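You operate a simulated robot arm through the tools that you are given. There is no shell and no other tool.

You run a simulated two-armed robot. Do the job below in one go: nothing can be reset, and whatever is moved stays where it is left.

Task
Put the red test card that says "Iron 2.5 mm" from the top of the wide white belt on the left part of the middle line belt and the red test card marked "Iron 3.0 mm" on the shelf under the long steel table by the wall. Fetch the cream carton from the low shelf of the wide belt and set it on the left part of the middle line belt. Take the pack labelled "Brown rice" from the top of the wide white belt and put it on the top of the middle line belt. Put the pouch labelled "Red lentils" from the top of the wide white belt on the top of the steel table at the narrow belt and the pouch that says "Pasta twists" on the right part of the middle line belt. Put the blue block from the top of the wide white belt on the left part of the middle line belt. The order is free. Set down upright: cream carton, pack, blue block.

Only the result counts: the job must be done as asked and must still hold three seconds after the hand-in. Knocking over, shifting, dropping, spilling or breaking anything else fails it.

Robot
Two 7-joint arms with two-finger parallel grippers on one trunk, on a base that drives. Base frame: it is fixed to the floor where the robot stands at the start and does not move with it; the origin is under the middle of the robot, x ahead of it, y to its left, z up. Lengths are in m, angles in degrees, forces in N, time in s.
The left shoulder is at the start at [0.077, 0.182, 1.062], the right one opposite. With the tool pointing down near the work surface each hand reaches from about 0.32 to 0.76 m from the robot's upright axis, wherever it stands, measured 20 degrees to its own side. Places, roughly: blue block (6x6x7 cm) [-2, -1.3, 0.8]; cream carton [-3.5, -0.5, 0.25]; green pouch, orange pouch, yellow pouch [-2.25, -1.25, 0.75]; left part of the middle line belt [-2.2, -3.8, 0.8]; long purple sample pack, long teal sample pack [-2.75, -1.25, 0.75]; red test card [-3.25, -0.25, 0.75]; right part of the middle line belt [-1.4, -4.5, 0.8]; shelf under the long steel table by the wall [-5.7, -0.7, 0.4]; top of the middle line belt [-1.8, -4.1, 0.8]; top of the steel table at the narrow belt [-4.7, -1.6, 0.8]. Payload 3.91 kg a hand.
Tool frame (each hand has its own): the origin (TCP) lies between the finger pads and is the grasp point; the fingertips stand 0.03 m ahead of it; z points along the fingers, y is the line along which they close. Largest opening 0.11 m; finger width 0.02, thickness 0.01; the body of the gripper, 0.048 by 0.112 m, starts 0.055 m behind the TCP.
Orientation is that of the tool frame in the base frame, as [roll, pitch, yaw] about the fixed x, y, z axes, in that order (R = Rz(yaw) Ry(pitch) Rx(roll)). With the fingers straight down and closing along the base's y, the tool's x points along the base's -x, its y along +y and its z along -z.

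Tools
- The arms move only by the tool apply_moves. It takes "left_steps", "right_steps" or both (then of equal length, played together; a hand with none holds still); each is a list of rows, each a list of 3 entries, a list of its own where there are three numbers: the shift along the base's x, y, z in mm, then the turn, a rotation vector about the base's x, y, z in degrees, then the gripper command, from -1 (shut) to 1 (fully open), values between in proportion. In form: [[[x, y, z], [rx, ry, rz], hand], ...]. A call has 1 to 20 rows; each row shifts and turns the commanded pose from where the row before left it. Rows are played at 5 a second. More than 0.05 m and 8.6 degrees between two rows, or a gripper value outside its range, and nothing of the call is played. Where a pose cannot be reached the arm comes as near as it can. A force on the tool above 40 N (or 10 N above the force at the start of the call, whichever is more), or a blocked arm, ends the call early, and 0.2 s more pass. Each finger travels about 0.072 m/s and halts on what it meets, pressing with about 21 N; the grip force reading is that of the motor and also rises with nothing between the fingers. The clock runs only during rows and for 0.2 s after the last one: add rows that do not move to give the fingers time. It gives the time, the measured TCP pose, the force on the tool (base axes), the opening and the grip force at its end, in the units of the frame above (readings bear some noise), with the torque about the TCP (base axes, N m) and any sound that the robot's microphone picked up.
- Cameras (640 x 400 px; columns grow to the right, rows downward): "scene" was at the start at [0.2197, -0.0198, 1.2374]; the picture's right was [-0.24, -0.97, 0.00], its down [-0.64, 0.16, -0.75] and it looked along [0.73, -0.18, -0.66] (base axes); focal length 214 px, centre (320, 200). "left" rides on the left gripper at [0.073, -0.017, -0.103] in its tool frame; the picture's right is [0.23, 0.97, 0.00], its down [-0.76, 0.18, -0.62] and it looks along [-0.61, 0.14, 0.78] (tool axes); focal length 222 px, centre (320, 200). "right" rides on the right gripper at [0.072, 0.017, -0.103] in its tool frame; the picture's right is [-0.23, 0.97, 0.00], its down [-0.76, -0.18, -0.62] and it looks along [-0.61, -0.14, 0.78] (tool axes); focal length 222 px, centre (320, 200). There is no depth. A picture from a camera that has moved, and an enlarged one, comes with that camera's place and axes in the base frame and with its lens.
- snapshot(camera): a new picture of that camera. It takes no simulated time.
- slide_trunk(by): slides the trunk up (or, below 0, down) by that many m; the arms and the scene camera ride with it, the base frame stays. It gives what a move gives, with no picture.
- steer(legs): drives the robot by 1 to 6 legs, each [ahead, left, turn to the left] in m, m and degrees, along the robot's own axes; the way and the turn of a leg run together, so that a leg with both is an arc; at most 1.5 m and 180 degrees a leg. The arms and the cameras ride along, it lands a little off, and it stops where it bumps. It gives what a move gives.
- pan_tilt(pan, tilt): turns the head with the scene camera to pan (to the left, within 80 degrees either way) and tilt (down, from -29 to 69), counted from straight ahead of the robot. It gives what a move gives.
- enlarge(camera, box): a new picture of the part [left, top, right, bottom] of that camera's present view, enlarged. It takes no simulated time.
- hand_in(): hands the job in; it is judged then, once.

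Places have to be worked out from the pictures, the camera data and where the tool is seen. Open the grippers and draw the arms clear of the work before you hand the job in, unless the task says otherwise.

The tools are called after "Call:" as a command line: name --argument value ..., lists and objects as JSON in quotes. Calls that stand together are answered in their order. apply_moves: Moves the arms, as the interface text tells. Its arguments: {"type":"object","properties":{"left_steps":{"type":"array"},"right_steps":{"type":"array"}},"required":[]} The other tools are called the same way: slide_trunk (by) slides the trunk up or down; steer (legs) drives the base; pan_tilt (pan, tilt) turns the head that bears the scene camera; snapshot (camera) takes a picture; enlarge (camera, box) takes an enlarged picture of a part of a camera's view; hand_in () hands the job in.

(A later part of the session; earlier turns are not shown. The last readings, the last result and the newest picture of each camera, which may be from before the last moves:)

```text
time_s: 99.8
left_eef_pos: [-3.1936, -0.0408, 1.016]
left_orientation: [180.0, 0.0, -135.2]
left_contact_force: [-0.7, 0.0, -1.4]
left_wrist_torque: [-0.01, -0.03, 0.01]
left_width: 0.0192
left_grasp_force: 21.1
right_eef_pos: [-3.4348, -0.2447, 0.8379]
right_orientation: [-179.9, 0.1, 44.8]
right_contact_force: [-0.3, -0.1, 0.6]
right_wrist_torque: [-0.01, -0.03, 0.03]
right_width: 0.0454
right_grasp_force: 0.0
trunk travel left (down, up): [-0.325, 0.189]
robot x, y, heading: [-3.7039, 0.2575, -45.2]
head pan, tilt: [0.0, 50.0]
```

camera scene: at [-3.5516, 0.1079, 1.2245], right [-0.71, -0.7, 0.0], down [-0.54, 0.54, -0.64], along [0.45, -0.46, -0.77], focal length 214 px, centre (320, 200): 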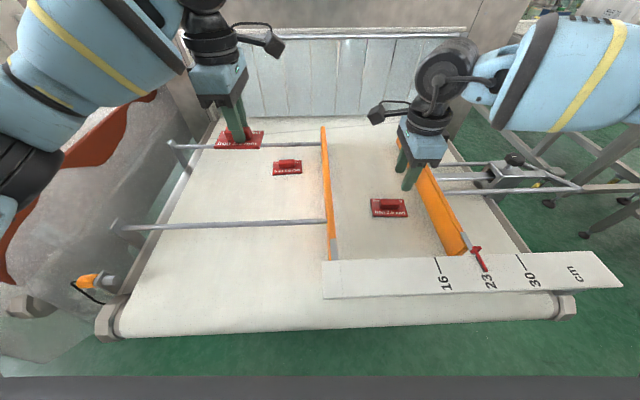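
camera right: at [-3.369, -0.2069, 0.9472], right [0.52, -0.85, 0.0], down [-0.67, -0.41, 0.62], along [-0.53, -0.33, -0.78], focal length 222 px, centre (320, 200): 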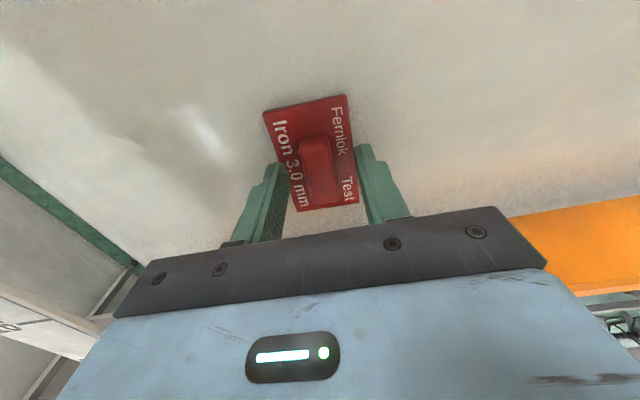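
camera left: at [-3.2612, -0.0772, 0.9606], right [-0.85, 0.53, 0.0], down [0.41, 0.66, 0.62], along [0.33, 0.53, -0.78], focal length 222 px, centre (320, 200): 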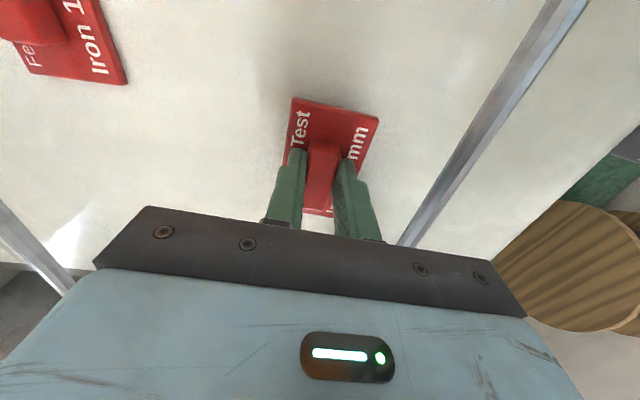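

Call:
apply_moves --right_steps '[[[0, 0, -1], [0, 0, 0], -0.18], [[0, 0, 0], [0, 0, 0], -1], [[0, 0, 0], [0, 0, 0], -1], [[0, 0, 0], [0, 0, 0], -1], [[0, 0, 0], [0, 0, 0], -1], [[0, 0, 0], [0, 0, 0], -1]]'

Call:
apply_moves --right_steps '[[[0, 0, 2], [0, 0, 0], -1], [[0, 0, 3], [0, 0, 0], -1], [[0, 0, 5], [0, 0, 0], -1], [[0, 0, 10], [0, 0, 0], -1], [[0, 0, 0], [0, 0, 0], -1]]'

Call:
enlarge --camera "scene" --box '[330, 140, 490, 240]'

```text
time_s: 101.2
left_eef_pos: [-3.1929, -0.04, 1.0169]
left_orientation: [180.0, 0.0, -135.2]
left_contact_force: [-0.4, -0.7, -0.5]
left_wrist_torque: [-0.02, 0.02, 0.03]
left_width: 0.0191
left_grasp_force: 21.6
right_eef_pos: [-3.4345, -0.2451, 0.8369]
right_orientation: [-180.0, 0.1, 44.7]
right_contact_force: [-0.8, 0.4, 4.3]
right_wrist_torque: [0.0, 0.04, -0.05]
right_width: 0.0191
right_grasp_force: 21.1
trunk travel left (down, up): [-0.325, 0.189]
robot x, y, heading: [-3.7051, 0.2585, -45.3]
head pan, tilt: [0.0, 50.0]
```

```text
time_s: 102.4
left_eef_pos: [-3.1945, -0.0415, 1.0167]
left_orientation: [-180.0, 0.0, -135.2]
left_contact_force: [0.8, 0.4, -0.8]
left_wrist_torque: [0.01, 0.01, -0.01]
left_width: 0.0191
left_grasp_force: 20.7
right_eef_pos: [-3.434, -0.245, 0.8561]
right_orientation: [180.0, 0.0, 44.7]
right_contact_force: [0.0, -0.3, -0.2]
right_wrist_torque: [0.02, 0.0, 0.02]
right_width: 0.0191
right_grasp_force: 21.1
trunk travel left (down, up): [-0.325, 0.189]
robot x, y, heading: [-3.7062, 0.2623, -45.3]
head pan, tilt: [0.0, 50.0]
```

```text
4.00 times, centred on (410, 190) of scene
camera zoom: at [-3.5523, 0.1085, 1.2247], right [-0.71, -0.7, 0.0], down [-0.54, 0.54, -0.64], along [0.45, -0.46, -0.77], focal length 858 px, centre (-40, 240)
```

zoom: 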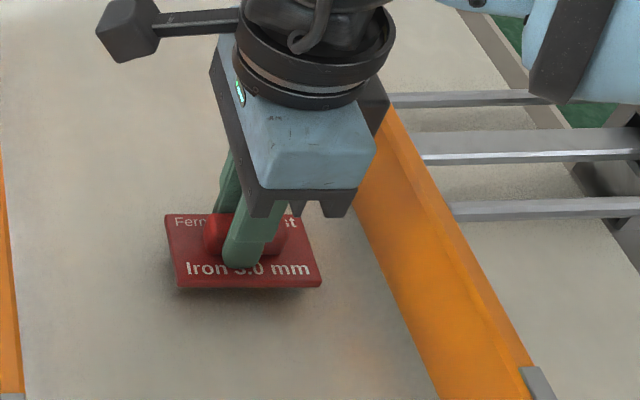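

Card 3.0 is held too. I raise the right hand, back off from the belt and move along the aisle toward the long steel table to inspect the shelf.

Call:
apply_moves --right_steps '[[[0, 0, 30], [0, 0, 0], -1], [[0, 0, 40], [0, 0, 0], -1], [[0, 0, 40], [0, 0, 0], -1], [[0, 0, 40], [0, 0, 0], -1], [[0, 0, 20], [0, 0, 0], -1], [[0, 0, 0], [0, 0, 0], -1]]'

Call:
steer --legs '[[-0.15, 0, 0], [0, -0.6, 0]]'

Call:
snapshot --camera "scene"

Call:
pan_tilt --pan -60 --tilt 30

Call:
snapshot --camera "scene"

```text
time_s: 103.8
left_eef_pos: [-3.1946, -0.0413, 1.0173]
left_orientation: [-180.0, -0.1, -135.2]
left_contact_force: [-0.1, 0.2, 0.5]
left_wrist_torque: [-0.01, 0.0, -0.01]
left_width: 0.0192
left_grasp_force: 21.1
right_eef_pos: [-3.4423, -0.2587, 1.0279]
right_orientation: [180.0, 0.1, 44.8]
right_contact_force: [0.3, 0.0, -0.6]
right_wrist_torque: [0.0, -0.02, 0.02]
right_width: 0.0192
right_grasp_force: 21.2
right hand out of reach, approached as far as the arm can: row 4, 5
trunk travel left (down, up): [-0.325, 0.189]
robot x, y, heading: [-3.7017, 0.2612, -45.3]
head pan, tilt: [0.0, 50.0]
```

```text
time_s: 110.5
left_eef_pos: [-3.7189, -0.3482, 1.0173]
left_orientation: [-179.9, 0.0, -135.2]
left_contact_force: [-0.1, -0.3, -0.6]
left_wrist_torque: [-0.01, -0.02, 0.01]
left_width: 0.019
left_grasp_force: 20.7
right_eef_pos: [-3.9679, -0.5664, 1.0283]
right_orientation: [180.0, 0.1, 44.6]
right_contact_force: [-0.5, 0.7, -0.4]
right_wrist_torque: [0.01, 0.0, 0.02]
right_width: 0.0192
right_grasp_force: 20.6
trunk travel left (down, up): [-0.325, 0.189]
robot x, y, heading: [-4.2306, -0.0505, -45.1]
head pan, tilt: [0.0, 50.0]
```

```text
taken
camera scene: at [-4.0775, -0.1992, 1.2247], right [-0.71, -0.7, 0.0], down [-0.54, 0.54, -0.64], along [0.45, -0.46, -0.77], focal length 214 px, centre (320, 200)
```

scene: 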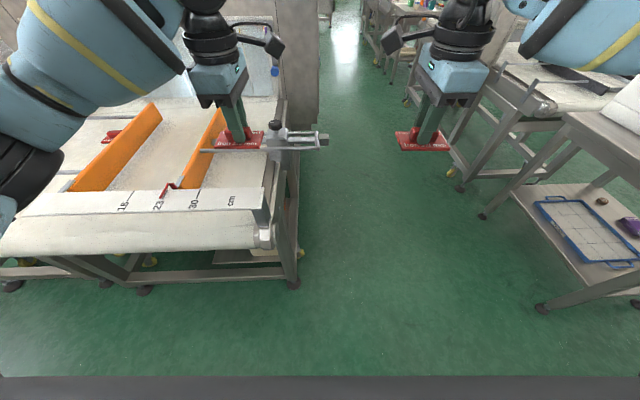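

```text
time_s: 111.8
left_eef_pos: [-3.719, -0.3486, 1.0164]
left_orientation: [180.0, -0.1, -135.2]
left_contact_force: [0.0, 0.3, -1.2]
left_wrist_torque: [-0.02, 0.03, -0.01]
left_width: 0.0189
left_grasp_force: 21.3
right_eef_pos: [-3.968, -0.5662, 1.0276]
right_orientation: [180.0, 0.1, 44.7]
right_contact_force: [-0.3, 0.4, -0.3]
right_wrist_torque: [0.0, 0.0, 0.01]
right_width: 0.0189
right_grasp_force: 20.7
trunk travel left (down, up): [-0.325, 0.189]
robot x, y, heading: [-4.229, -0.0462, -45.4]
head pan, tilt: [-60.0, 30.0]
```

```text
taken
camera scene: at [-4.1553, -0.2317, 1.2542], right [-0.97, 0.26, 0.0], down [0.13, 0.48, -0.87], along [-0.23, -0.84, -0.5], focal length 214 px, centre (320, 200)
```

scene: 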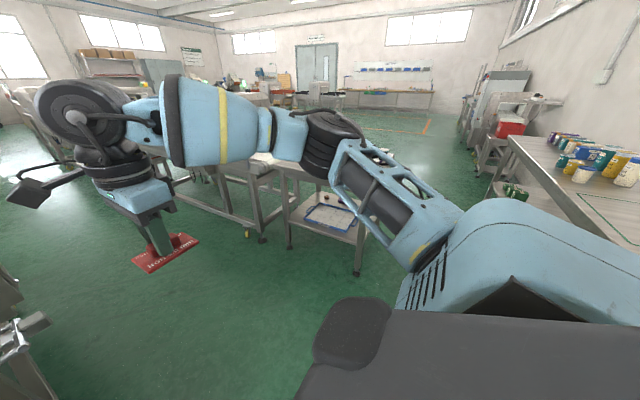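

I'm at the corner of the aisle. I turn right 90° to face along the wall side and look at the long table and its shelf.

Call:
steer --legs '[[0, 0, -90]]'

Call:
pan_tilt --pan -30 --tilt 35

Call:
snapshot --camera "scene"

Call:
pan_tilt --pan 10 --tilt 35

Call:
snapshot --camera "scene"

```text
time_s: 116.0
left_eef_pos: [-4.5288, -0.5567, 1.0163]
left_orientation: [180.0, 0.0, 135.1]
left_contact_force: [-0.5, 0.2, -0.6]
left_wrist_torque: [0.02, 0.0, -0.03]
left_width: 0.019
left_grasp_force: 21.1
right_eef_pos: [-4.7477, -0.3089, 1.028]
right_orientation: [180.0, 0.1, -45.2]
right_contact_force: [0.2, -0.5, -0.8]
right_wrist_torque: [0.01, 0.0, 0.01]
right_width: 0.0188
right_grasp_force: 21.1
trunk travel left (down, up): [-0.325, 0.189]
robot x, y, heading: [-4.2264, -0.0476, -135.0]
head pan, tilt: [-60.0, 30.0]
```

```text
time_s: 116.9
left_eef_pos: [-4.53, -0.5575, 1.0168]
left_orientation: [180.0, 0.0, 135.0]
left_contact_force: [-0.4, -0.1, -0.9]
left_wrist_torque: [-0.02, 0.04, -0.01]
left_width: 0.0189
left_grasp_force: 20.5
right_eef_pos: [-4.7475, -0.3091, 1.029]
right_orientation: [-180.0, 0.1, -45.0]
right_contact_force: [0.0, 0.3, -1.0]
right_wrist_torque: [0.0, 0.03, 0.01]
right_width: 0.0189
right_grasp_force: 20.9
trunk travel left (down, up): [-0.325, 0.189]
robot x, y, heading: [-4.2267, -0.047, -135.0]
head pan, tilt: [-30.0, 35.0]
```

```text
taken
camera scene: at [-4.4127, -0.1666, 1.2465], right [-0.26, 0.97, 0.0], down [0.55, 0.15, -0.82], along [-0.79, -0.21, -0.57], focal length 214 px, centre (320, 200)
```

scene: 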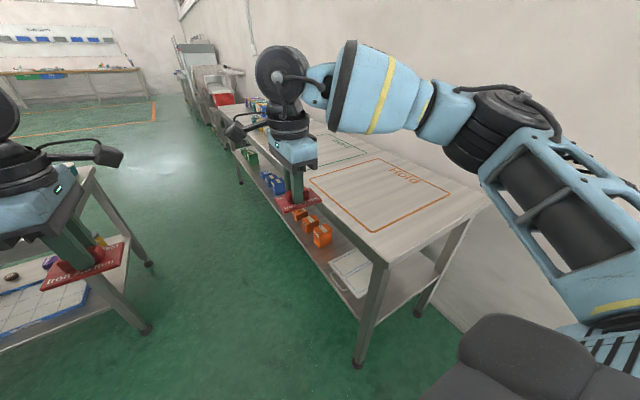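

```text
time_s: 118.0
left_eef_pos: [-4.5297, -0.5564, 1.0172]
left_orientation: [180.0, 0.2, 135.0]
left_contact_force: [-0.7, 0.3, 0.1]
left_wrist_torque: [-0.01, -0.01, -0.03]
left_width: 0.0191
left_grasp_force: 20.9
right_eef_pos: [-4.7465, -0.31, 1.0285]
right_orientation: [180.0, 0.1, -45.1]
right_contact_force: [-0.7, -0.5, 0.0]
right_wrist_torque: [0.06, -0.01, 0.0]
right_width: 0.019
right_grasp_force: 21.1
trunk travel left (down, up): [-0.325, 0.189]
robot x, y, heading: [-4.2308, -0.0479, -135.1]
head pan, tilt: [10.0, 35.0]
```

```text
taken
camera scene: at [-4.3783, -0.216, 1.2464], right [-0.82, 0.57, 0.0], down [0.33, 0.47, -0.82], along [-0.47, -0.67, -0.57], focal length 214 px, centre (320, 200)
```

scene: 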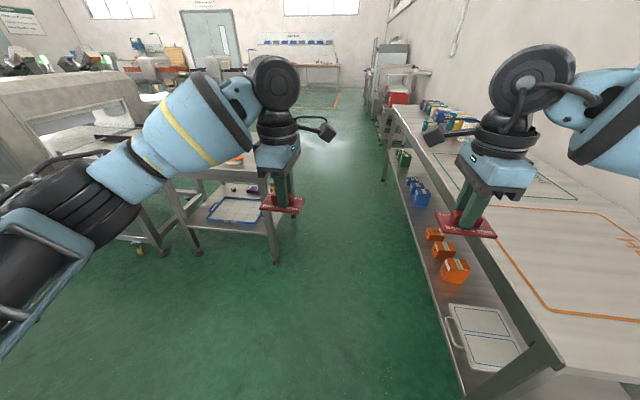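

The shelf has a tray and orange boxes near, a gap of about 25 cm at v≈4.2–4.45, then blue boxes. I'll put the card into that gap; I drive along the aisle between the tables.

Call:
steer --legs '[[0, 0.05, 0], [1.1, 0, 0]]'

Call:
pan_tilt --pan -30 --tilt 45

Call:
snapshot --camera "scene"

Call:
pan_tilt --pan 30 --tilt 45

Call:
snapshot --camera "scene"

```text
time_s: 124.3
left_eef_pos: [-5.2426, -1.3693, 1.0161]
left_orientation: [-180.0, 0.0, 136.1]
left_contact_force: [-0.2, 0.3, -0.9]
left_wrist_torque: [0.02, 0.03, -0.01]
left_width: 0.0189
left_grasp_force: 20.8
right_eef_pos: [-5.4644, -1.1248, 1.0284]
right_orientation: [-179.9, 0.1, -44.0]
right_contact_force: [0.5, 0.3, -1.2]
right_wrist_torque: [-0.02, 0.01, -0.01]
right_width: 0.019
right_grasp_force: 20.9
trunk travel left (down, up): [-0.325, 0.189]
robot x, y, heading: [-4.9531, -0.8519, -134.2]
head pan, tilt: [10.0, 35.0]
```

```text
time_s: 125.3
left_eef_pos: [-5.2427, -1.3696, 1.0168]
left_orientation: [-180.0, 0.1, 136.1]
left_contact_force: [0.3, -0.2, -0.7]
left_wrist_torque: [-0.04, 0.04, 0.0]
left_width: 0.0189
left_grasp_force: 21.5
right_eef_pos: [-5.4642, -1.1253, 1.0275]
right_orientation: [-180.0, 0.1, -44.0]
right_contact_force: [0.2, -0.5, -0.5]
right_wrist_torque: [-0.01, 0.01, 0.0]
right_width: 0.0188
right_grasp_force: 20.8
trunk travel left (down, up): [-0.325, 0.189]
robot x, y, heading: [-4.9512, -0.8474, -133.7]
head pan, tilt: [-30.0, 45.0]
```

```text
taken
camera scene: at [-5.1266, -0.9743, 1.2316], right [-0.28, 0.96, 0.0], down [0.68, 0.2, -0.71], along [-0.68, -0.2, -0.71], focal length 214 px, centre (320, 200)
```

scene: 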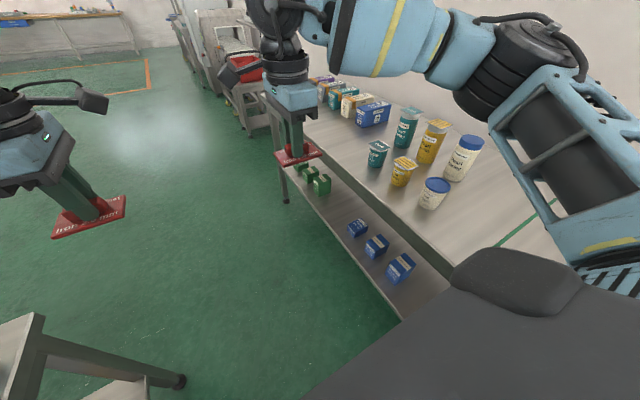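

```text
time_s: 126.7
left_eef_pos: [-5.2431, -1.3681, 1.0179]
left_orientation: [180.0, 0.0, 136.1]
left_contact_force: [-0.4, 0.4, -0.5]
left_wrist_torque: [0.02, 0.03, 0.02]
left_width: 0.0191
left_grasp_force: 20.2
right_eef_pos: [-5.4646, -1.1252, 1.0283]
right_orientation: [-180.0, 0.0, -44.0]
right_contact_force: [-0.5, 0.2, -1.1]
right_wrist_torque: [-0.02, -0.02, 0.02]
right_width: 0.0189
right_grasp_force: 21.2
trunk travel left (down, up): [-0.325, 0.189]
robot x, y, heading: [-4.9523, -0.8531, -133.9]
head pan, tilt: [30.0, 45.0]
```

```text
taken
camera scene: at [-5.0681, -1.0306, 1.2316], right [-0.97, 0.24, 0.0], down [0.17, 0.69, -0.71], along [-0.17, -0.69, -0.71], focal length 214 px, centre (320, 200)
```

scene: 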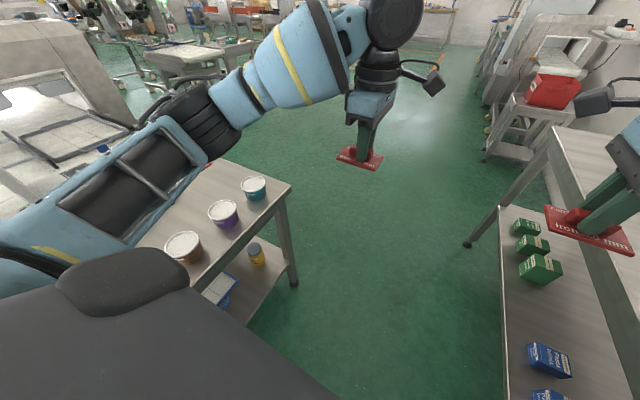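

Jars and cartons stand on the long table around v 4.5–5, so before turning I retract both hands to about 0.36 m in front of me.

Call:
apply_moves --left_steps '[[[32.7, 14.8, 0], [0, 0, 0], -1], [[32.7, 14.8, 0], [0, 0, 0], -1], [[32.7, 14.8, 0], [0, 0, 0], -1], [[32.7, 14.8, 0], [0, 0, 0], -1], [[32.7, 14.8, 0], [0, 0, 0], -1], [[32.7, 14.8, 0], [0, 0, 0], -1], [[0, 0, 0], [0, 0, 0], -1]]' --right_steps '[[[17.2, 27.4, 0], [0, 0, 0], -1], [[17.2, 27.4, 0], [0, 0, 0], -1], [[17.2, 27.4, 0], [0, 0, 0], -1], [[17.2, 27.4, 0], [0, 0, 0], -1], [[17.2, 27.4, 0], [0, 0, 0], -1], [[17.2, 27.4, 0], [0, 0, 0], -1], [[0, 0, 0], [0, 0, 0], -1]]'

Call:
pan_tilt --pan -60 --tilt 40

Call:
snapshot --camera "scene"

```text
time_s: 128.2
left_eef_pos: [-5.0466, -1.2787, 1.0171]
left_orientation: [180.0, -0.1, 136.1]
left_contact_force: [-0.1, 0.3, -0.5]
left_wrist_torque: [0.03, -0.02, 0.0]
left_width: 0.0192
left_grasp_force: 20.8
right_eef_pos: [-5.3647, -0.9605, 1.0286]
right_orientation: [-179.9, 0.1, -44.0]
right_contact_force: [0.1, -0.1, -1.4]
right_wrist_torque: [0.05, -0.02, -0.01]
right_width: 0.019
right_grasp_force: 21.2
trunk travel left (down, up): [-0.325, 0.189]
robot x, y, heading: [-4.9498, -0.8543, -134.0]
head pan, tilt: [30.0, 45.0]
```

```text
time_s: 129.9
left_eef_pos: [-5.0472, -1.2777, 1.0175]
left_orientation: [180.0, 0.0, 136.1]
left_contact_force: [-0.4, 0.3, -0.3]
left_wrist_torque: [0.02, -0.01, 0.03]
left_width: 0.019
left_grasp_force: 21.1
right_eef_pos: [-5.3626, -0.9608, 1.0283]
right_orientation: [180.0, 0.2, -44.0]
right_contact_force: [0.0, -0.8, 0.2]
right_wrist_torque: [0.01, -0.01, 0.02]
right_width: 0.0189
right_grasp_force: 21.4
trunk travel left (down, up): [-0.325, 0.189]
robot x, y, heading: [-4.9507, -0.8518, -133.8]
head pan, tilt: [-60.0, 40.0]
```

```text
taken
camera scene: at [-5.1309, -0.9312, 1.2389], right [0.24, 0.97, 0.0], down [0.62, -0.15, -0.77], along [-0.74, 0.18, -0.64], focal length 214 px, centre (320, 200)
```

scene: 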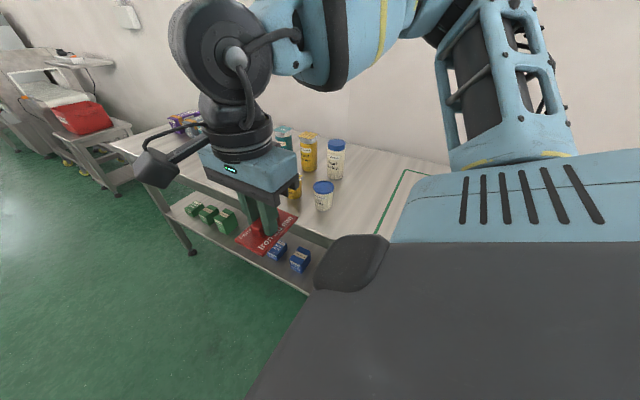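

I drive 0.4 m on and turn right to face the long table squarely.

Call:
steer --legs '[[0.4, 0, 0], [0, 0, -91]]'

Call:
pan_tilt --pan 0 --tilt 45

Call:
snapshot --camera "scene"

Call:
pan_tilt --pan -45 --tilt 45

Call:
snapshot --camera "scene"

```text
time_s: 136.3
left_eef_pos: [-5.6592, -1.0518, 1.0177]
left_orientation: [-179.9, 0.0, 46.2]
left_contact_force: [-0.7, 0.0, -0.3]
left_wrist_torque: [0.01, -0.04, 0.01]
left_width: 0.0189
left_grasp_force: 20.8
right_eef_pos: [-5.3411, -0.7334, 1.0285]
right_orientation: [-179.9, 0.2, -133.9]
right_contact_force: [0.3, 1.8, -0.9]
right_wrist_torque: [-0.03, 0.02, 0.0]
right_width: 0.0192
right_grasp_force: 21.2
trunk travel left (down, up): [-0.325, 0.189]
robot x, y, heading: [-5.2343, -1.1503, 135.7]
head pan, tilt: [-60.0, 40.0]
```

```text
time_s: 137.6
left_eef_pos: [-5.66, -1.0507, 1.0186]
left_orientation: [-180.0, 0.0, 46.2]
left_contact_force: [-1.0, -0.7, -0.5]
left_wrist_torque: [0.0, -0.01, 0.01]
left_width: 0.0188
left_grasp_force: 20.3
right_eef_pos: [-5.341, -0.7341, 1.0281]
right_orientation: [180.0, 0.1, -134.1]
right_contact_force: [0.0, 0.3, -0.3]
right_wrist_torque: [-0.01, 0.01, -0.03]
right_width: 0.0188
right_grasp_force: 20.9
trunk travel left (down, up): [-0.325, 0.189]
robot x, y, heading: [-5.2325, -1.1463, 136.1]
head pan, tilt: [0.0, 45.0]
```

```text
taken
camera scene: at [-5.392, -0.9928, 1.2316], right [0.69, 0.72, 0.0], down [0.51, -0.49, -0.71], along [-0.51, 0.49, -0.71], focal length 214 px, centre (320, 200)
```

scene: 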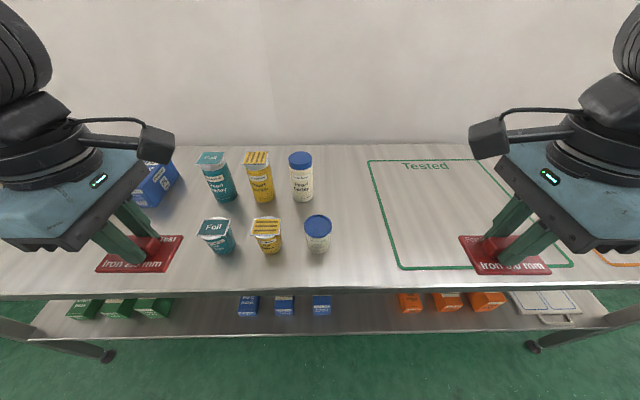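

```text
time_s: 138.7
left_eef_pos: [-5.659, -1.0515, 1.0179]
left_orientation: [-180.0, 0.0, 46.1]
left_contact_force: [0.5, -1.2, -1.1]
left_wrist_torque: [0.01, 0.01, 0.0]
left_width: 0.0191
left_grasp_force: 21.4
right_eef_pos: [-5.3412, -0.7338, 1.0296]
right_orientation: [-180.0, 0.1, -133.9]
right_contact_force: [0.3, 0.0, 0.0]
right_wrist_torque: [0.01, 0.0, 0.01]
right_width: 0.0191
right_grasp_force: 21.2
trunk travel left (down, up): [-0.325, 0.189]
robot x, y, heading: [-5.2353, -1.1447, 135.9]
head pan, tilt: [-45.0, 45.0]
```

```text
taken
camera scene: at [-5.3351, -0.968, 1.2316], right [1.0, 0.02, 0.0], down [0.01, -0.71, -0.71], along [-0.01, 0.71, -0.71], focal length 214 px, centre (320, 200)
```

scene: 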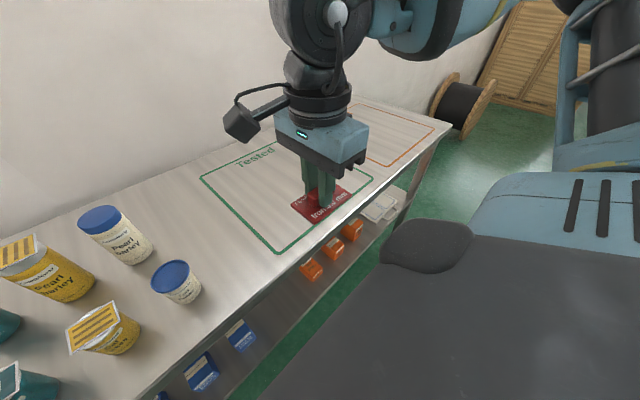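

Clear view: blue boxes end at about 0.04 m right of my axis, orange boxes start at about 0.29 m right, shelf at z ≈ 0.42 with its front edge about 0.395 m ahead. I retract the right hand closer first, then try lowering it in front of the table edge.

Call:
apply_moves --right_steps '[[[20, -8, 0], [0, 0, 0], -1], [[20, -8, 0], [0, 0, 0], -1], [[20, -8, 0], [0, 0, 0], -1], [[0, 0, 0], [0, 0, 0], -1]]'

Call:
apply_moves --right_steps '[[[0, 0, -30], [0, 0, 0], -1], [[0, 0, -30], [0, 0, 0], -1], [[0, 0, -30], [0, 0, 0], -1], [[0, 0, -30], [0, 0, 0], -1], [[0, 0, -30], [0, 0, 0], -1], [[0, 0, 0], [0, 0, 0], -1]]'

Call:
snapshot --camera "scene"

```text
time_s: 139.7
left_eef_pos: [-5.6594, -1.052, 1.0186]
left_orientation: [-179.9, 0.0, 46.1]
left_contact_force: [0.7, 0.4, -0.4]
left_wrist_torque: [0.0, -0.05, -0.01]
left_width: 0.0188
left_grasp_force: 21.3
right_eef_pos: [-5.281, -0.7591, 1.0294]
right_orientation: [180.0, 0.1, -134.0]
right_contact_force: [-0.7, -0.5, -1.0]
right_wrist_torque: [0.0, 0.0, 0.03]
right_width: 0.0189
right_grasp_force: 21.0
trunk travel left (down, up): [-0.325, 0.189]
robot x, y, heading: [-5.2364, -1.1479, 136.1]
head pan, tilt: [-45.0, 45.0]
```

```text
time_s: 141.1
left_eef_pos: [-5.6585, -1.053, 1.0168]
left_orientation: [180.0, 0.1, 46.1]
left_contact_force: [0.3, -0.5, -0.7]
left_wrist_torque: [-0.03, 0.0, -0.01]
left_width: 0.0191
left_grasp_force: 21.3
right_eef_pos: [-5.3036, -0.7399, 0.8863]
right_orientation: [180.0, 0.0, -134.0]
right_contact_force: [0.3, 0.7, -0.8]
right_wrist_torque: [0.0, 0.02, 0.0]
right_width: 0.0188
right_grasp_force: 21.0
right hand out of reach, approached as far as the arm can: row 2, 3, 4
trunk travel left (down, up): [-0.325, 0.189]
robot x, y, heading: [-5.2353, -1.1454, 136.1]
head pan, tilt: [-45.0, 45.0]
```

```text
taken
camera scene: at [-5.3348, -0.9682, 1.2317], right [1.0, 0.02, 0.0], down [0.01, -0.71, -0.71], along [-0.01, 0.71, -0.71], focal length 214 px, centre (320, 200)
```

scene: 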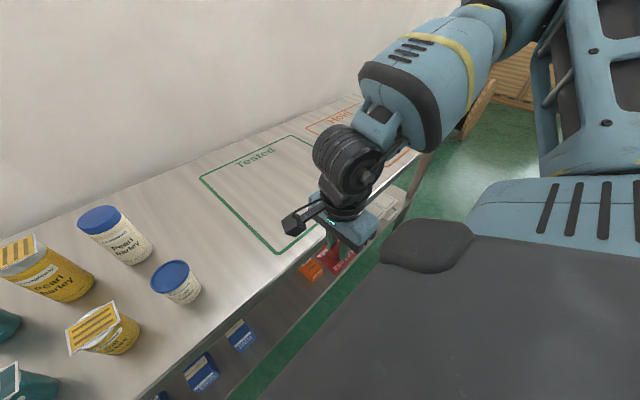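

The hand is close to the table edge and near its inner reach limit; I back up 5 cm for more room.

Call:
steer --legs '[[-0.05, 0, 0]]'

Call:
apply_moves --right_steps '[[[0, 0, -20], [0, 0, 0], -1], [[0, 0, -30], [0, 0, 0], -1], [[0, 0, -30], [0, 0, 0], -1], [[0, 0, -30], [0, 0, 0], -1], [[0, 0, 0], [0, 0, 0], -1]]'

Call:
snapshot --camera "scene"

Call:
snapshot --camera "right"

```text
time_s: 142.0
left_eef_pos: [-5.6223, -1.0884, 1.0168]
left_orientation: [-179.9, -0.1, 46.1]
left_contact_force: [0.1, -0.8, -0.9]
left_wrist_torque: [0.01, 0.02, 0.0]
left_width: 0.0187
left_grasp_force: 21.1
right_eef_pos: [-5.2678, -0.7758, 0.8872]
right_orientation: [-179.9, 0.1, -134.0]
right_contact_force: [0.2, -0.2, -0.4]
right_wrist_torque: [0.01, 0.03, -0.01]
right_width: 0.0188
right_grasp_force: 20.9
trunk travel left (down, up): [-0.325, 0.189]
robot x, y, heading: [-5.1966, -1.177, 136.1]
head pan, tilt: [-45.0, 45.0]
```

```text
time_s: 143.2
left_eef_pos: [-5.6232, -1.0866, 1.0177]
left_orientation: [180.0, -0.1, 46.1]
left_contact_force: [-0.1, 0.5, -0.3]
left_wrist_torque: [0.03, 0.02, 0.0]
left_width: 0.0192
left_grasp_force: 21.0
right_eef_pos: [-5.268, -0.7752, 0.7774]
right_orientation: [179.9, 0.1, -134.1]
right_contact_force: [-0.1, -0.1, -0.4]
right_wrist_torque: [-0.02, -0.03, -0.01]
right_width: 0.019
right_grasp_force: 21.0
trunk travel left (down, up): [-0.325, 0.189]
robot x, y, heading: [-5.1973, -1.1816, 136.2]
head pan, tilt: [-45.0, 45.0]
```

```text
taken
camera scene: at [-5.299, -1.0032, 1.2317], right [1.0, 0.02, 0.0], down [0.01, -0.71, -0.71], along [-0.01, 0.71, -0.71], focal length 214 px, centre (320, 200)
```

scene: 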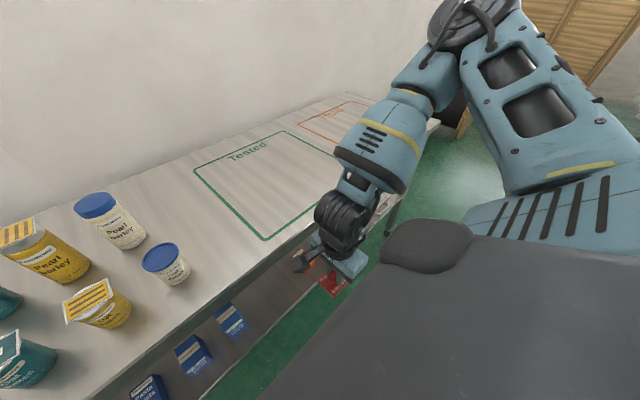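

```text
taken
camera right: at [-5.3274, -0.8161, 0.8793], right [-0.54, 0.84, 0.0], down [0.66, 0.42, 0.62], along [0.52, 0.34, -0.78], focal length 222 px, centre (320, 200)
```

right: 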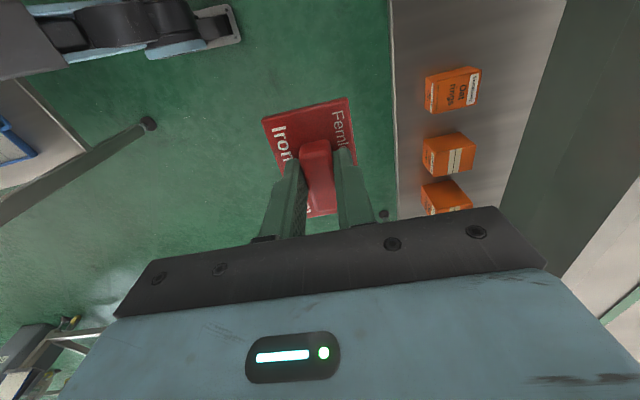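

The hand passes clear of the table edge. I lower it further to about z 0.53 while shifting 8 cm left toward the middle of the gap.

Call:
apply_moves --right_steps '[[[-8, -8.2, -35], [0, 0, 0], -1], [[-8, -8.2, -35], [0, 0, 0], -1], [[-8, -8.2, -35], [0, 0, 0], -1], [[-8, -8.2, -35], [0, 0, 0], -1], [[-8, -8.2, -35], [0, 0, 0], -1], [[-8, -8.2, -35], [0, 0, 0], -1], [[-8, -8.2, -35], [0, 0, 0], -1], [[0, 0, 0], [0, 0, 0], -1]]'

Call:
snapshot --camera "scene"

Call:
snapshot --camera "right"

```text
time_s: 145.0
left_eef_pos: [-5.6234, -1.0872, 1.0175]
left_orientation: [180.0, 0.0, 46.1]
left_contact_force: [-0.1, -1.0, -0.4]
left_wrist_torque: [0.02, 0.01, -0.01]
left_width: 0.0188
left_grasp_force: 21.3
right_eef_pos: [-5.2962, -0.7965, 0.5793]
right_orientation: [180.0, -0.1, -134.0]
right_contact_force: [-0.3, -0.1, -0.6]
right_wrist_torque: [-0.03, -0.04, -0.01]
right_width: 0.0191
right_grasp_force: 21.0
right hand out of reach, approached as far as the arm can: row 6, 7
trunk travel left (down, up): [-0.325, 0.189]
robot x, y, heading: [-5.197, -1.1843, 136.3]
head pan, tilt: [-45.0, 45.0]
```

```text
taken
camera scene: at [-5.2991, -1.003, 1.2317], right [1.0, 0.02, 0.0], down [0.01, -0.71, -0.71], along [-0.01, 0.71, -0.71], focal length 214 px, centre (320, 200)
```

scene: 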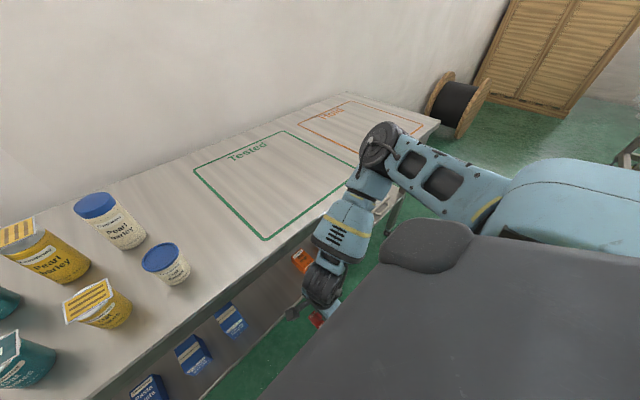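

```text
taken
camera right: at [-5.3567, -0.8365, 0.6825], right [-0.54, 0.84, 0.0], down [0.66, 0.42, 0.62], along [0.52, 0.34, -0.78], focal length 222 px, centre (320, 200)
```

right: 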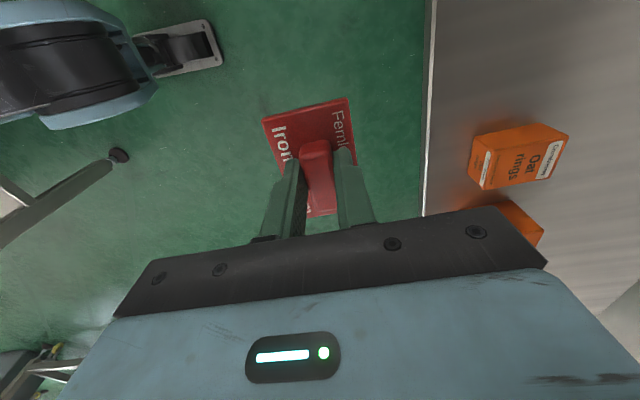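

The hand is at z ≈ 0.58, at a joint limit with a vertical tool. I start tilting the tool forward (fingers toward the shelf) while advancing slowly, watching the reach.

Call:
apply_moves --right_steps '[[[-11, 10.4, 0], [4.15, 4.33, 0], -1], [[-11, 10.4, 0], [4.15, 4.33, 0], -1], [[-7, 7, 0], [4.15, 4.33, 0], -1], [[0, 0, 0], [0, 0, 0], -1]]'

Call:
snapshot --camera "scene"

Call:
snapshot --camera "right"

```text
time_s: 146.0
left_eef_pos: [-5.6233, -1.0864, 1.0174]
left_orientation: [-179.9, -0.1, 46.1]
left_contact_force: [0.2, 0.8, 0.5]
left_wrist_torque: [0.01, -0.03, -0.02]
left_width: 0.019
left_grasp_force: 21.1
right_eef_pos: [-5.3225, -0.7639, 0.5871]
right_orientation: [162.0, 0.0, -134.0]
right_contact_force: [-0.2, 0.2, -1.1]
right_wrist_torque: [0.02, 0.02, -0.02]
right_width: 0.0192
right_grasp_force: 20.9
right hand out of reach, approached as far as the arm can: row 2, 3
trunk travel left (down, up): [-0.325, 0.189]
robot x, y, heading: [-5.1952, -1.1861, 136.2]
head pan, tilt: [-45.0, 45.0]
```

```text
taken
camera scene: at [-5.2991, -1.0029, 1.2316], right [1.0, 0.02, 0.0], down [0.01, -0.71, -0.71], along [-0.01, 0.71, -0.71], focal length 214 px, centre (320, 200)
```

scene: 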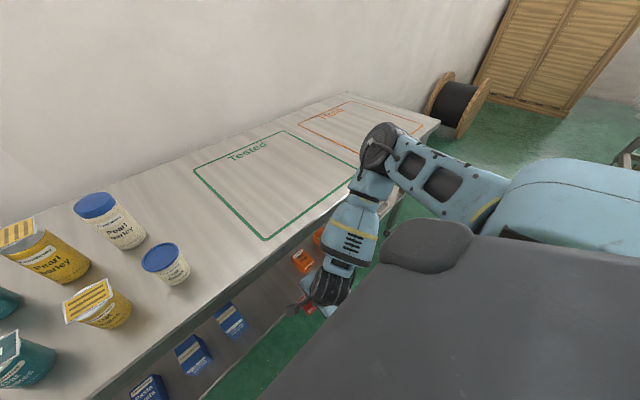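

```text
taken
camera right: at [-5.3588, -0.8274, 0.6897], right [-0.51, 0.81, 0.3], down [0.79, 0.3, 0.54], along [0.34, 0.51, -0.79], focal length 222 px, centre (320, 200)
```

right: 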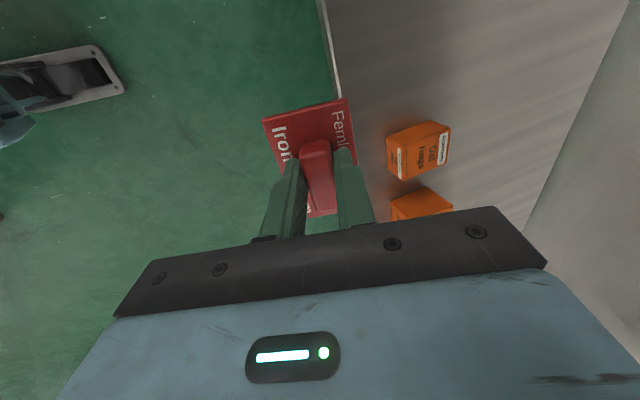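

The elbow is still high (about shoulder height, clear of the table), so I lower the trunk 0.1 m to bring the hand down.

Call:
slide_trunk --by -0.1

Call:
snapshot --camera "scene"

Call:
snapshot --camera "right"

```text
time_s: 147.3
left_eef_pos: [-5.6234, -1.0867, 0.9181]
left_orientation: [-179.9, -0.1, 46.1]
left_contact_force: [-0.2, 0.2, -0.4]
left_wrist_torque: [0.01, -0.01, 0.02]
left_width: 0.0191
left_grasp_force: 20.7
right_eef_pos: [-5.3219, -0.7641, 0.4869]
right_orientation: [161.9, 0.0, -134.0]
right_contact_force: [1.1, -0.5, -1.0]
right_wrist_torque: [0.03, 0.0, 0.0]
right_width: 0.0187
right_grasp_force: 20.5
trunk travel left (down, up): [-0.225, 0.289]
robot x, y, heading: [-5.1959, -1.1855, 136.2]
head pan, tilt: [-45.0, 45.0]
```

```text
taken
camera scene: at [-5.3195, -0.9833, 1.1297], right [1.0, 0.02, 0.0], down [0.01, -0.71, -0.71], along [-0.01, 0.71, -0.71], focal length 214 px, centre (320, 200)
```

scene: 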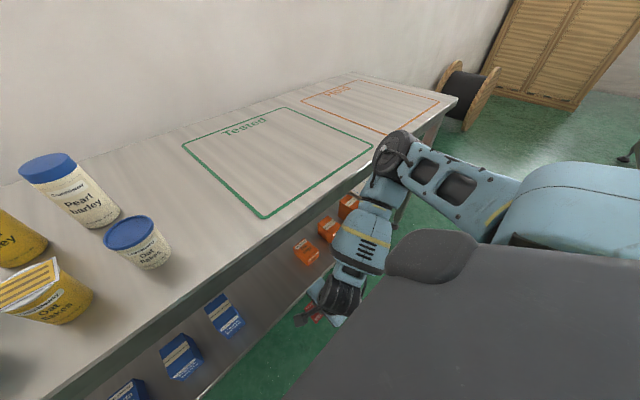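

```text
taken
camera right: at [-5.3584, -0.828, 0.5892], right [-0.51, 0.81, 0.3], down [0.79, 0.3, 0.54], along [0.34, 0.51, -0.79], focal length 222 px, centre (320, 200)
```

right: 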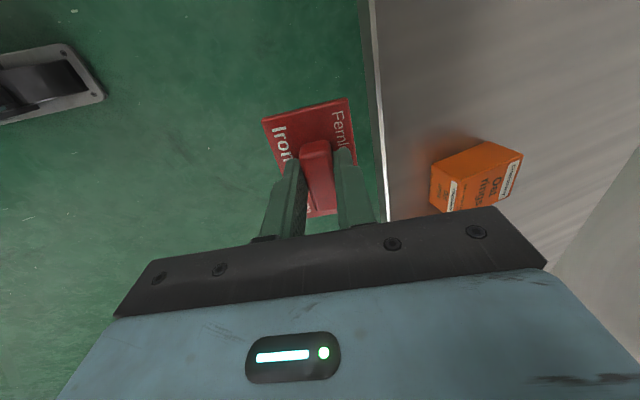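

The card is just in front of the shelf edge, slightly above it. I advance under the table while tilting further and shifting slightly left.

Call:
apply_moves --right_steps '[[[-18.6, 8.6, 0], [2.77, 2.89, 0], -1], [[-18.6, 8.6, 0], [2.77, 2.89, 0], -1], [[-18.6, 8.6, 0], [2.77, 2.89, 0], -1], [[0, 0, 0], [0, 0, 0], -1]]'

Call:
snapshot --camera "right"

Call:
snapshot --camera "scene"

```text
time_s: 148.3
left_eef_pos: [-5.6233, -1.0872, 0.917]
left_orientation: [-179.9, 0.0, 46.1]
left_contact_force: [0.1, 0.2, -0.1]
left_wrist_torque: [-0.03, 0.07, 0.0]
left_width: 0.019
left_grasp_force: 21.2
right_eef_pos: [-5.3827, -0.7291, 0.4979]
right_orientation: [150.5, 0.3, -134.2]
right_contact_force: [0.7, -0.1, -0.6]
right_wrist_torque: [-0.01, -0.03, 0.0]
right_width: 0.0192
right_grasp_force: 20.6
right hand out of reach, approached as far as the arm can: row 3
trunk travel left (down, up): [-0.225, 0.289]
robot x, y, heading: [-5.1936, -1.1835, 136.2]
head pan, tilt: [-45.0, 45.0]
```

```text
taken
camera right: at [-5.4059, -0.8082, 0.5953], right [-0.45, 0.75, 0.48], down [0.86, 0.22, 0.46], along [0.24, 0.62, -0.75], focal length 222 px, centre (320, 200)
```

right: 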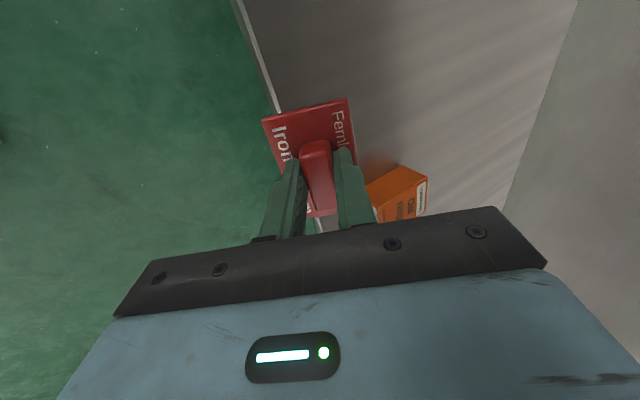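

```text
taken
camera scene: at [-5.3196, -0.9832, 1.1296], right [1.0, 0.02, 0.0], down [0.01, -0.71, -0.71], along [-0.01, 0.71, -0.71], focal length 214 px, centre (320, 200)
```

scene: 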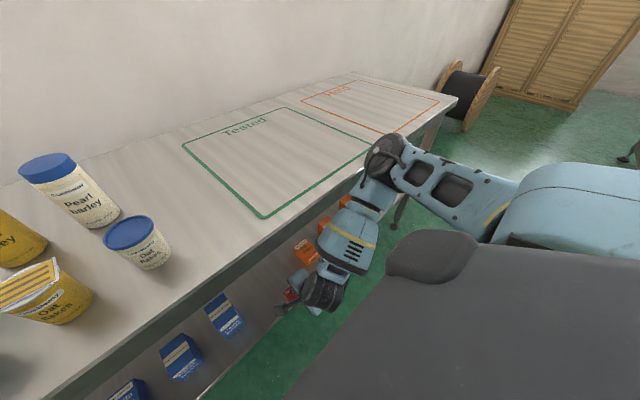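

The plate's near edge is now right above the shelf's front edge. I advance another 5 cm forward with a bit more tilt.

Call:
apply_moves --right_steps '[[[-12, 11.5, 4], [2.4, 2.5, 0], -1], [[-12, 11.5, 0], [2.4, 2.5, 0], -1], [[-12, 11.5, 0], [2.4, 2.5, 0], -1], [[0, 0, 0], [0, 0, 0], -1]]'

Call:
snapshot --camera "right"

Call:
snapshot --camera "scene"

```text
time_s: 149.3
left_eef_pos: [-5.6206, -1.088, 0.9175]
left_orientation: [-179.9, 0.1, 46.1]
left_contact_force: [-0.2, 0.6, -1.4]
left_wrist_torque: [-0.04, 0.0, 0.04]
left_width: 0.0189
left_grasp_force: 20.8
right_eef_pos: [-5.4411, -0.6925, 0.5272]
right_orientation: [143.1, 0.5, -134.2]
right_contact_force: [-0.5, 0.3, -0.1]
right_wrist_torque: [-0.01, -0.02, 0.02]
right_width: 0.0192
right_grasp_force: 20.5
right hand out of reach, approached as far as the arm can: row 1, 2, 3
trunk travel left (down, up): [-0.225, 0.289]
robot x, y, heading: [-5.1972, -1.1773, 135.9]
head pan, tilt: [-45.0, 45.0]
```

```text
taken
camera right: at [-5.4558, -0.7797, 0.6192], right [-0.4, 0.7, 0.59], down [0.9, 0.18, 0.4], along [0.17, 0.69, -0.71], focal length 222 px, centre (320, 200)
```

right: 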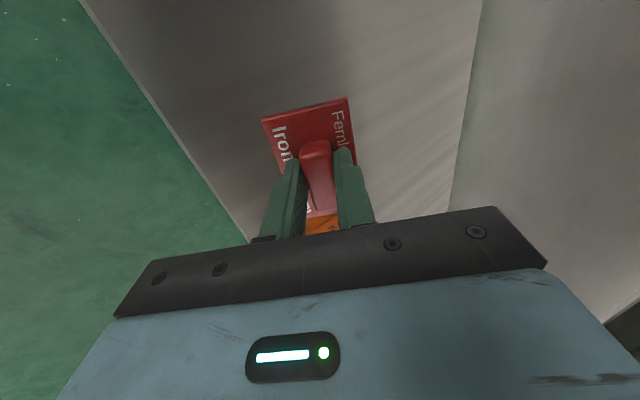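

```text
taken
camera scene: at [-5.3173, -0.9849, 1.1297], right [1.0, 0.02, 0.0], down [0.01, -0.71, -0.71], along [-0.01, 0.71, -0.71], focal length 214 px, centre (320, 200)
```

scene: 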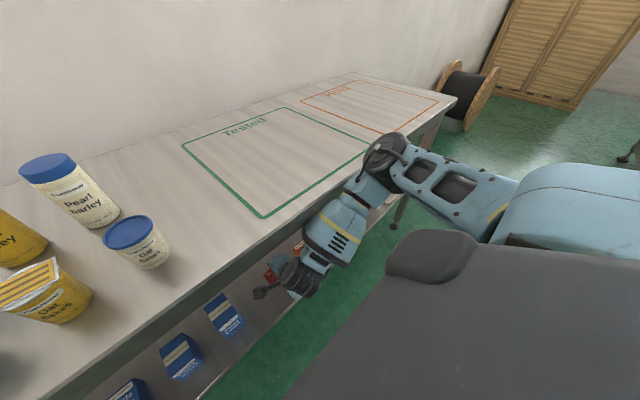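

The card is now well over the shelf (about 5 cm inside), at z ≈ 0.53. I lower the trunk by 5 cm and check the remaining gap.

Call:
slide_trunk --by -0.05

Call:
snapshot --camera "right"

Call:
pan_tilt --pan -25 --tilt 55

Call:
snapshot --camera "scene"

```text
time_s: 150.3
left_eef_pos: [-5.6225, -1.0869, 0.8674]
left_orientation: [-179.9, 0.0, 46.2]
left_contact_force: [0.5, 0.5, 0.2]
left_wrist_torque: [0.03, -0.02, -0.01]
left_width: 0.0191
left_grasp_force: 21.2
right_eef_pos: [-5.4421, -0.69, 0.4677]
right_orientation: [144.7, 0.4, -134.5]
right_contact_force: [0.1, -0.2, -0.7]
right_wrist_torque: [-0.02, -0.01, 0.01]
right_width: 0.0189
right_grasp_force: 21.2
trunk travel left (down, up): [-0.175, 0.339]
robot x, y, heading: [-5.1921, -1.1855, 135.9]
head pan, tilt: [-45.0, 45.0]
```

```text
taken
camera right: at [-5.4586, -0.7761, 0.5603], right [-0.41, 0.71, 0.57], down [0.89, 0.18, 0.41], along [0.19, 0.68, -0.71], focal length 222 px, centre (320, 200)
```

right: 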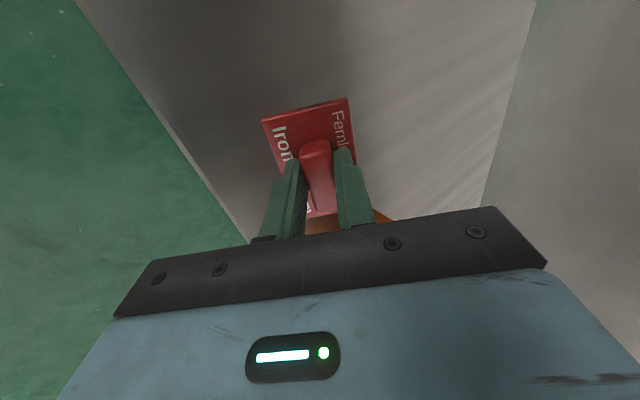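

```text
time_s: 151.1
left_eef_pos: [-5.6238, -1.0868, 0.867]
left_orientation: [180.0, 0.0, 46.2]
left_contact_force: [0.4, 0.0, 0.2]
left_wrist_torque: [0.0, -0.01, 0.03]
left_width: 0.019
left_grasp_force: 21.2
right_eef_pos: [-5.4424, -0.6908, 0.4666]
right_orientation: [144.6, 0.6, -134.5]
right_contact_force: [-0.5, 1.1, -0.4]
right_wrist_torque: [-0.02, -0.04, -0.01]
right_width: 0.0188
right_grasp_force: 21.5
trunk travel left (down, up): [-0.175, 0.339]
robot x, y, heading: [-5.1964, -1.181, 135.9]
head pan, tilt: [-25.0, 55.0]
```

```text
taken
camera scene: at [-5.3576, -0.9841, 1.0597], right [0.93, 0.36, 0.0], down [0.29, -0.76, -0.57], along [-0.21, 0.54, -0.82], focal length 214 px, centre (320, 200)
```

scene: 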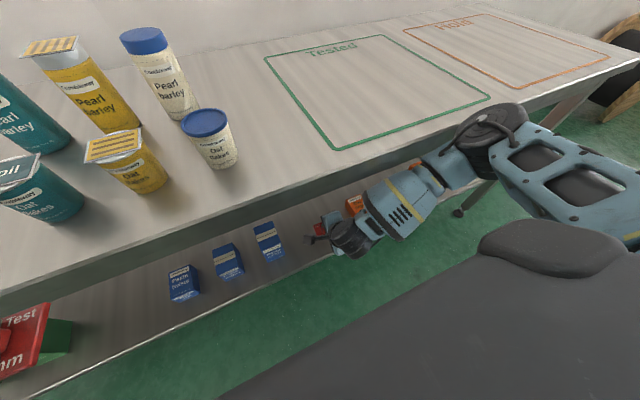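

No contact yet; the plate's near edge should be within a centimetre of the shelf. I lower the trunk another 1 cm and watch the force.

Call:
slide_trunk --by -0.008

Call:
snapshot --camera "right"

```text
time_s: 151.7
left_eef_pos: [-5.622, -1.0892, 0.8594]
left_orientation: [-179.8, 0.0, 46.1]
left_contact_force: [1.0, 0.2, 0.3]
left_wrist_torque: [-0.01, 0.0, 0.02]
left_width: 0.0187
left_grasp_force: 21.2
right_eef_pos: [-5.4394, -0.6919, 0.4619]
right_orientation: [144.4, 0.6, -134.6]
right_contact_force: [0.4, -0.3, -0.9]
right_wrist_torque: [-0.04, 0.0, 0.01]
right_width: 0.0191
right_grasp_force: 21.1
trunk travel left (down, up): [-0.167, 0.347]
robot x, y, heading: [-5.1957, -1.1786, 135.8]
head pan, tilt: [-25.0, 55.0]
```

```text
taken
camera right: at [-5.4567, -0.7777, 0.5532], right [-0.41, 0.71, 0.57], down [0.89, 0.18, 0.41], along [0.19, 0.68, -0.71], focal length 222 px, centre (320, 200)
```

right: 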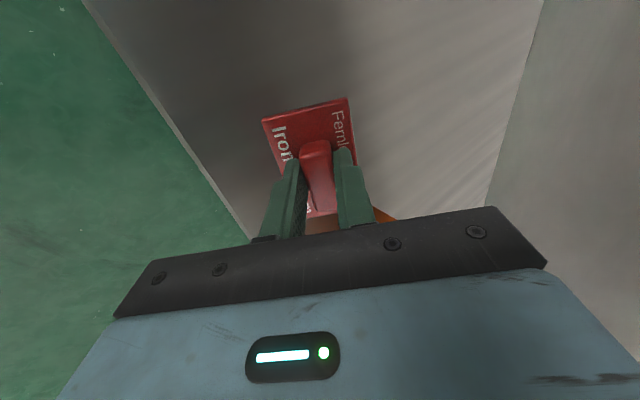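

Still free. Lowering a little more.

Call:
slide_trunk --by -0.007

```text
time_s: 152.2
left_eef_pos: [-5.6209, -1.0902, 0.8545]
left_orientation: [-179.6, -0.2, 46.2]
left_contact_force: [1.2, -0.4, -0.3]
left_wrist_torque: [0.02, -0.01, -0.01]
left_width: 0.0192
left_grasp_force: 21.2
right_eef_pos: [-5.4385, -0.6931, 0.4553]
right_orientation: [144.4, 0.8, -134.6]
right_contact_force: [0.7, 0.2, -0.1]
right_wrist_torque: [-0.03, 0.01, -0.01]
right_width: 0.0189
right_grasp_force: 20.7
trunk travel left (down, up): [-0.16, 0.354]
robot x, y, heading: [-5.1971, -1.1832, 136.0]
head pan, tilt: [-25.0, 55.0]
```

Still no touch; I look at the card and shelf from the head camera before going lower.

Call:
enlarge --camera "scene" --box '[270, 90, 540, 270]'

Call:
enlarge --camera "right" --box '[230, 80, 430, 240]'

```text
2.22 times, centred on (405, 180) of scene
camera zoom: at [-5.3582, -0.9854, 1.0435], right [0.93, 0.36, 0.0], down [0.29, -0.76, -0.58], along [-0.21, 0.54, -0.82], focal length 477 px, centre (131, 244)
```

zoom: 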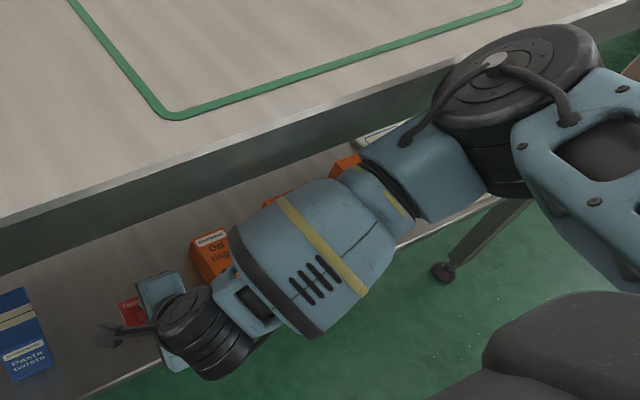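

```text
2.50 times, centred on (330, 160) of right
camera zoom: at [-5.4554, -0.779, 0.5476], right [-0.41, 0.71, 0.57], down [0.89, 0.18, 0.41], along [0.19, 0.68, -0.71], focal length 555 px, centre (295, 300)
```

zoom: 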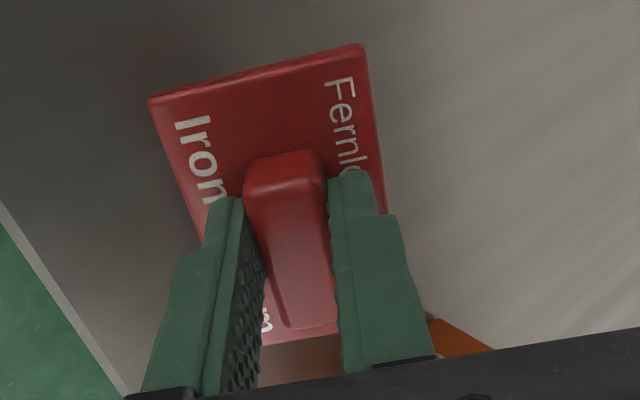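

The elbow remains just in front of the table edge. I continue lowering in small steps until the plate touches.

Call:
slide_trunk --by -0.008

```text
time_s: 152.8
left_eef_pos: [-5.6177, -1.0933, 0.848]
left_orientation: [-179.5, -0.1, 46.1]
left_contact_force: [0.0, -0.6, -0.9]
left_wrist_torque: [-0.03, 0.0, -0.01]
left_width: 0.0189
left_grasp_force: 21.1
right_eef_pos: [-5.4377, -0.694, 0.451]
right_orientation: [144.2, 0.7, -134.7]
right_contact_force: [-1.1, 0.1, -1.1]
right_wrist_torque: [-0.01, 0.01, 0.0]
right_width: 0.019
right_grasp_force: 21.4
trunk travel left (down, up): [-0.152, 0.362]
robot x, y, heading: [-5.1973, -1.179, 136.1]
head pan, tilt: [-25.0, 55.0]
```

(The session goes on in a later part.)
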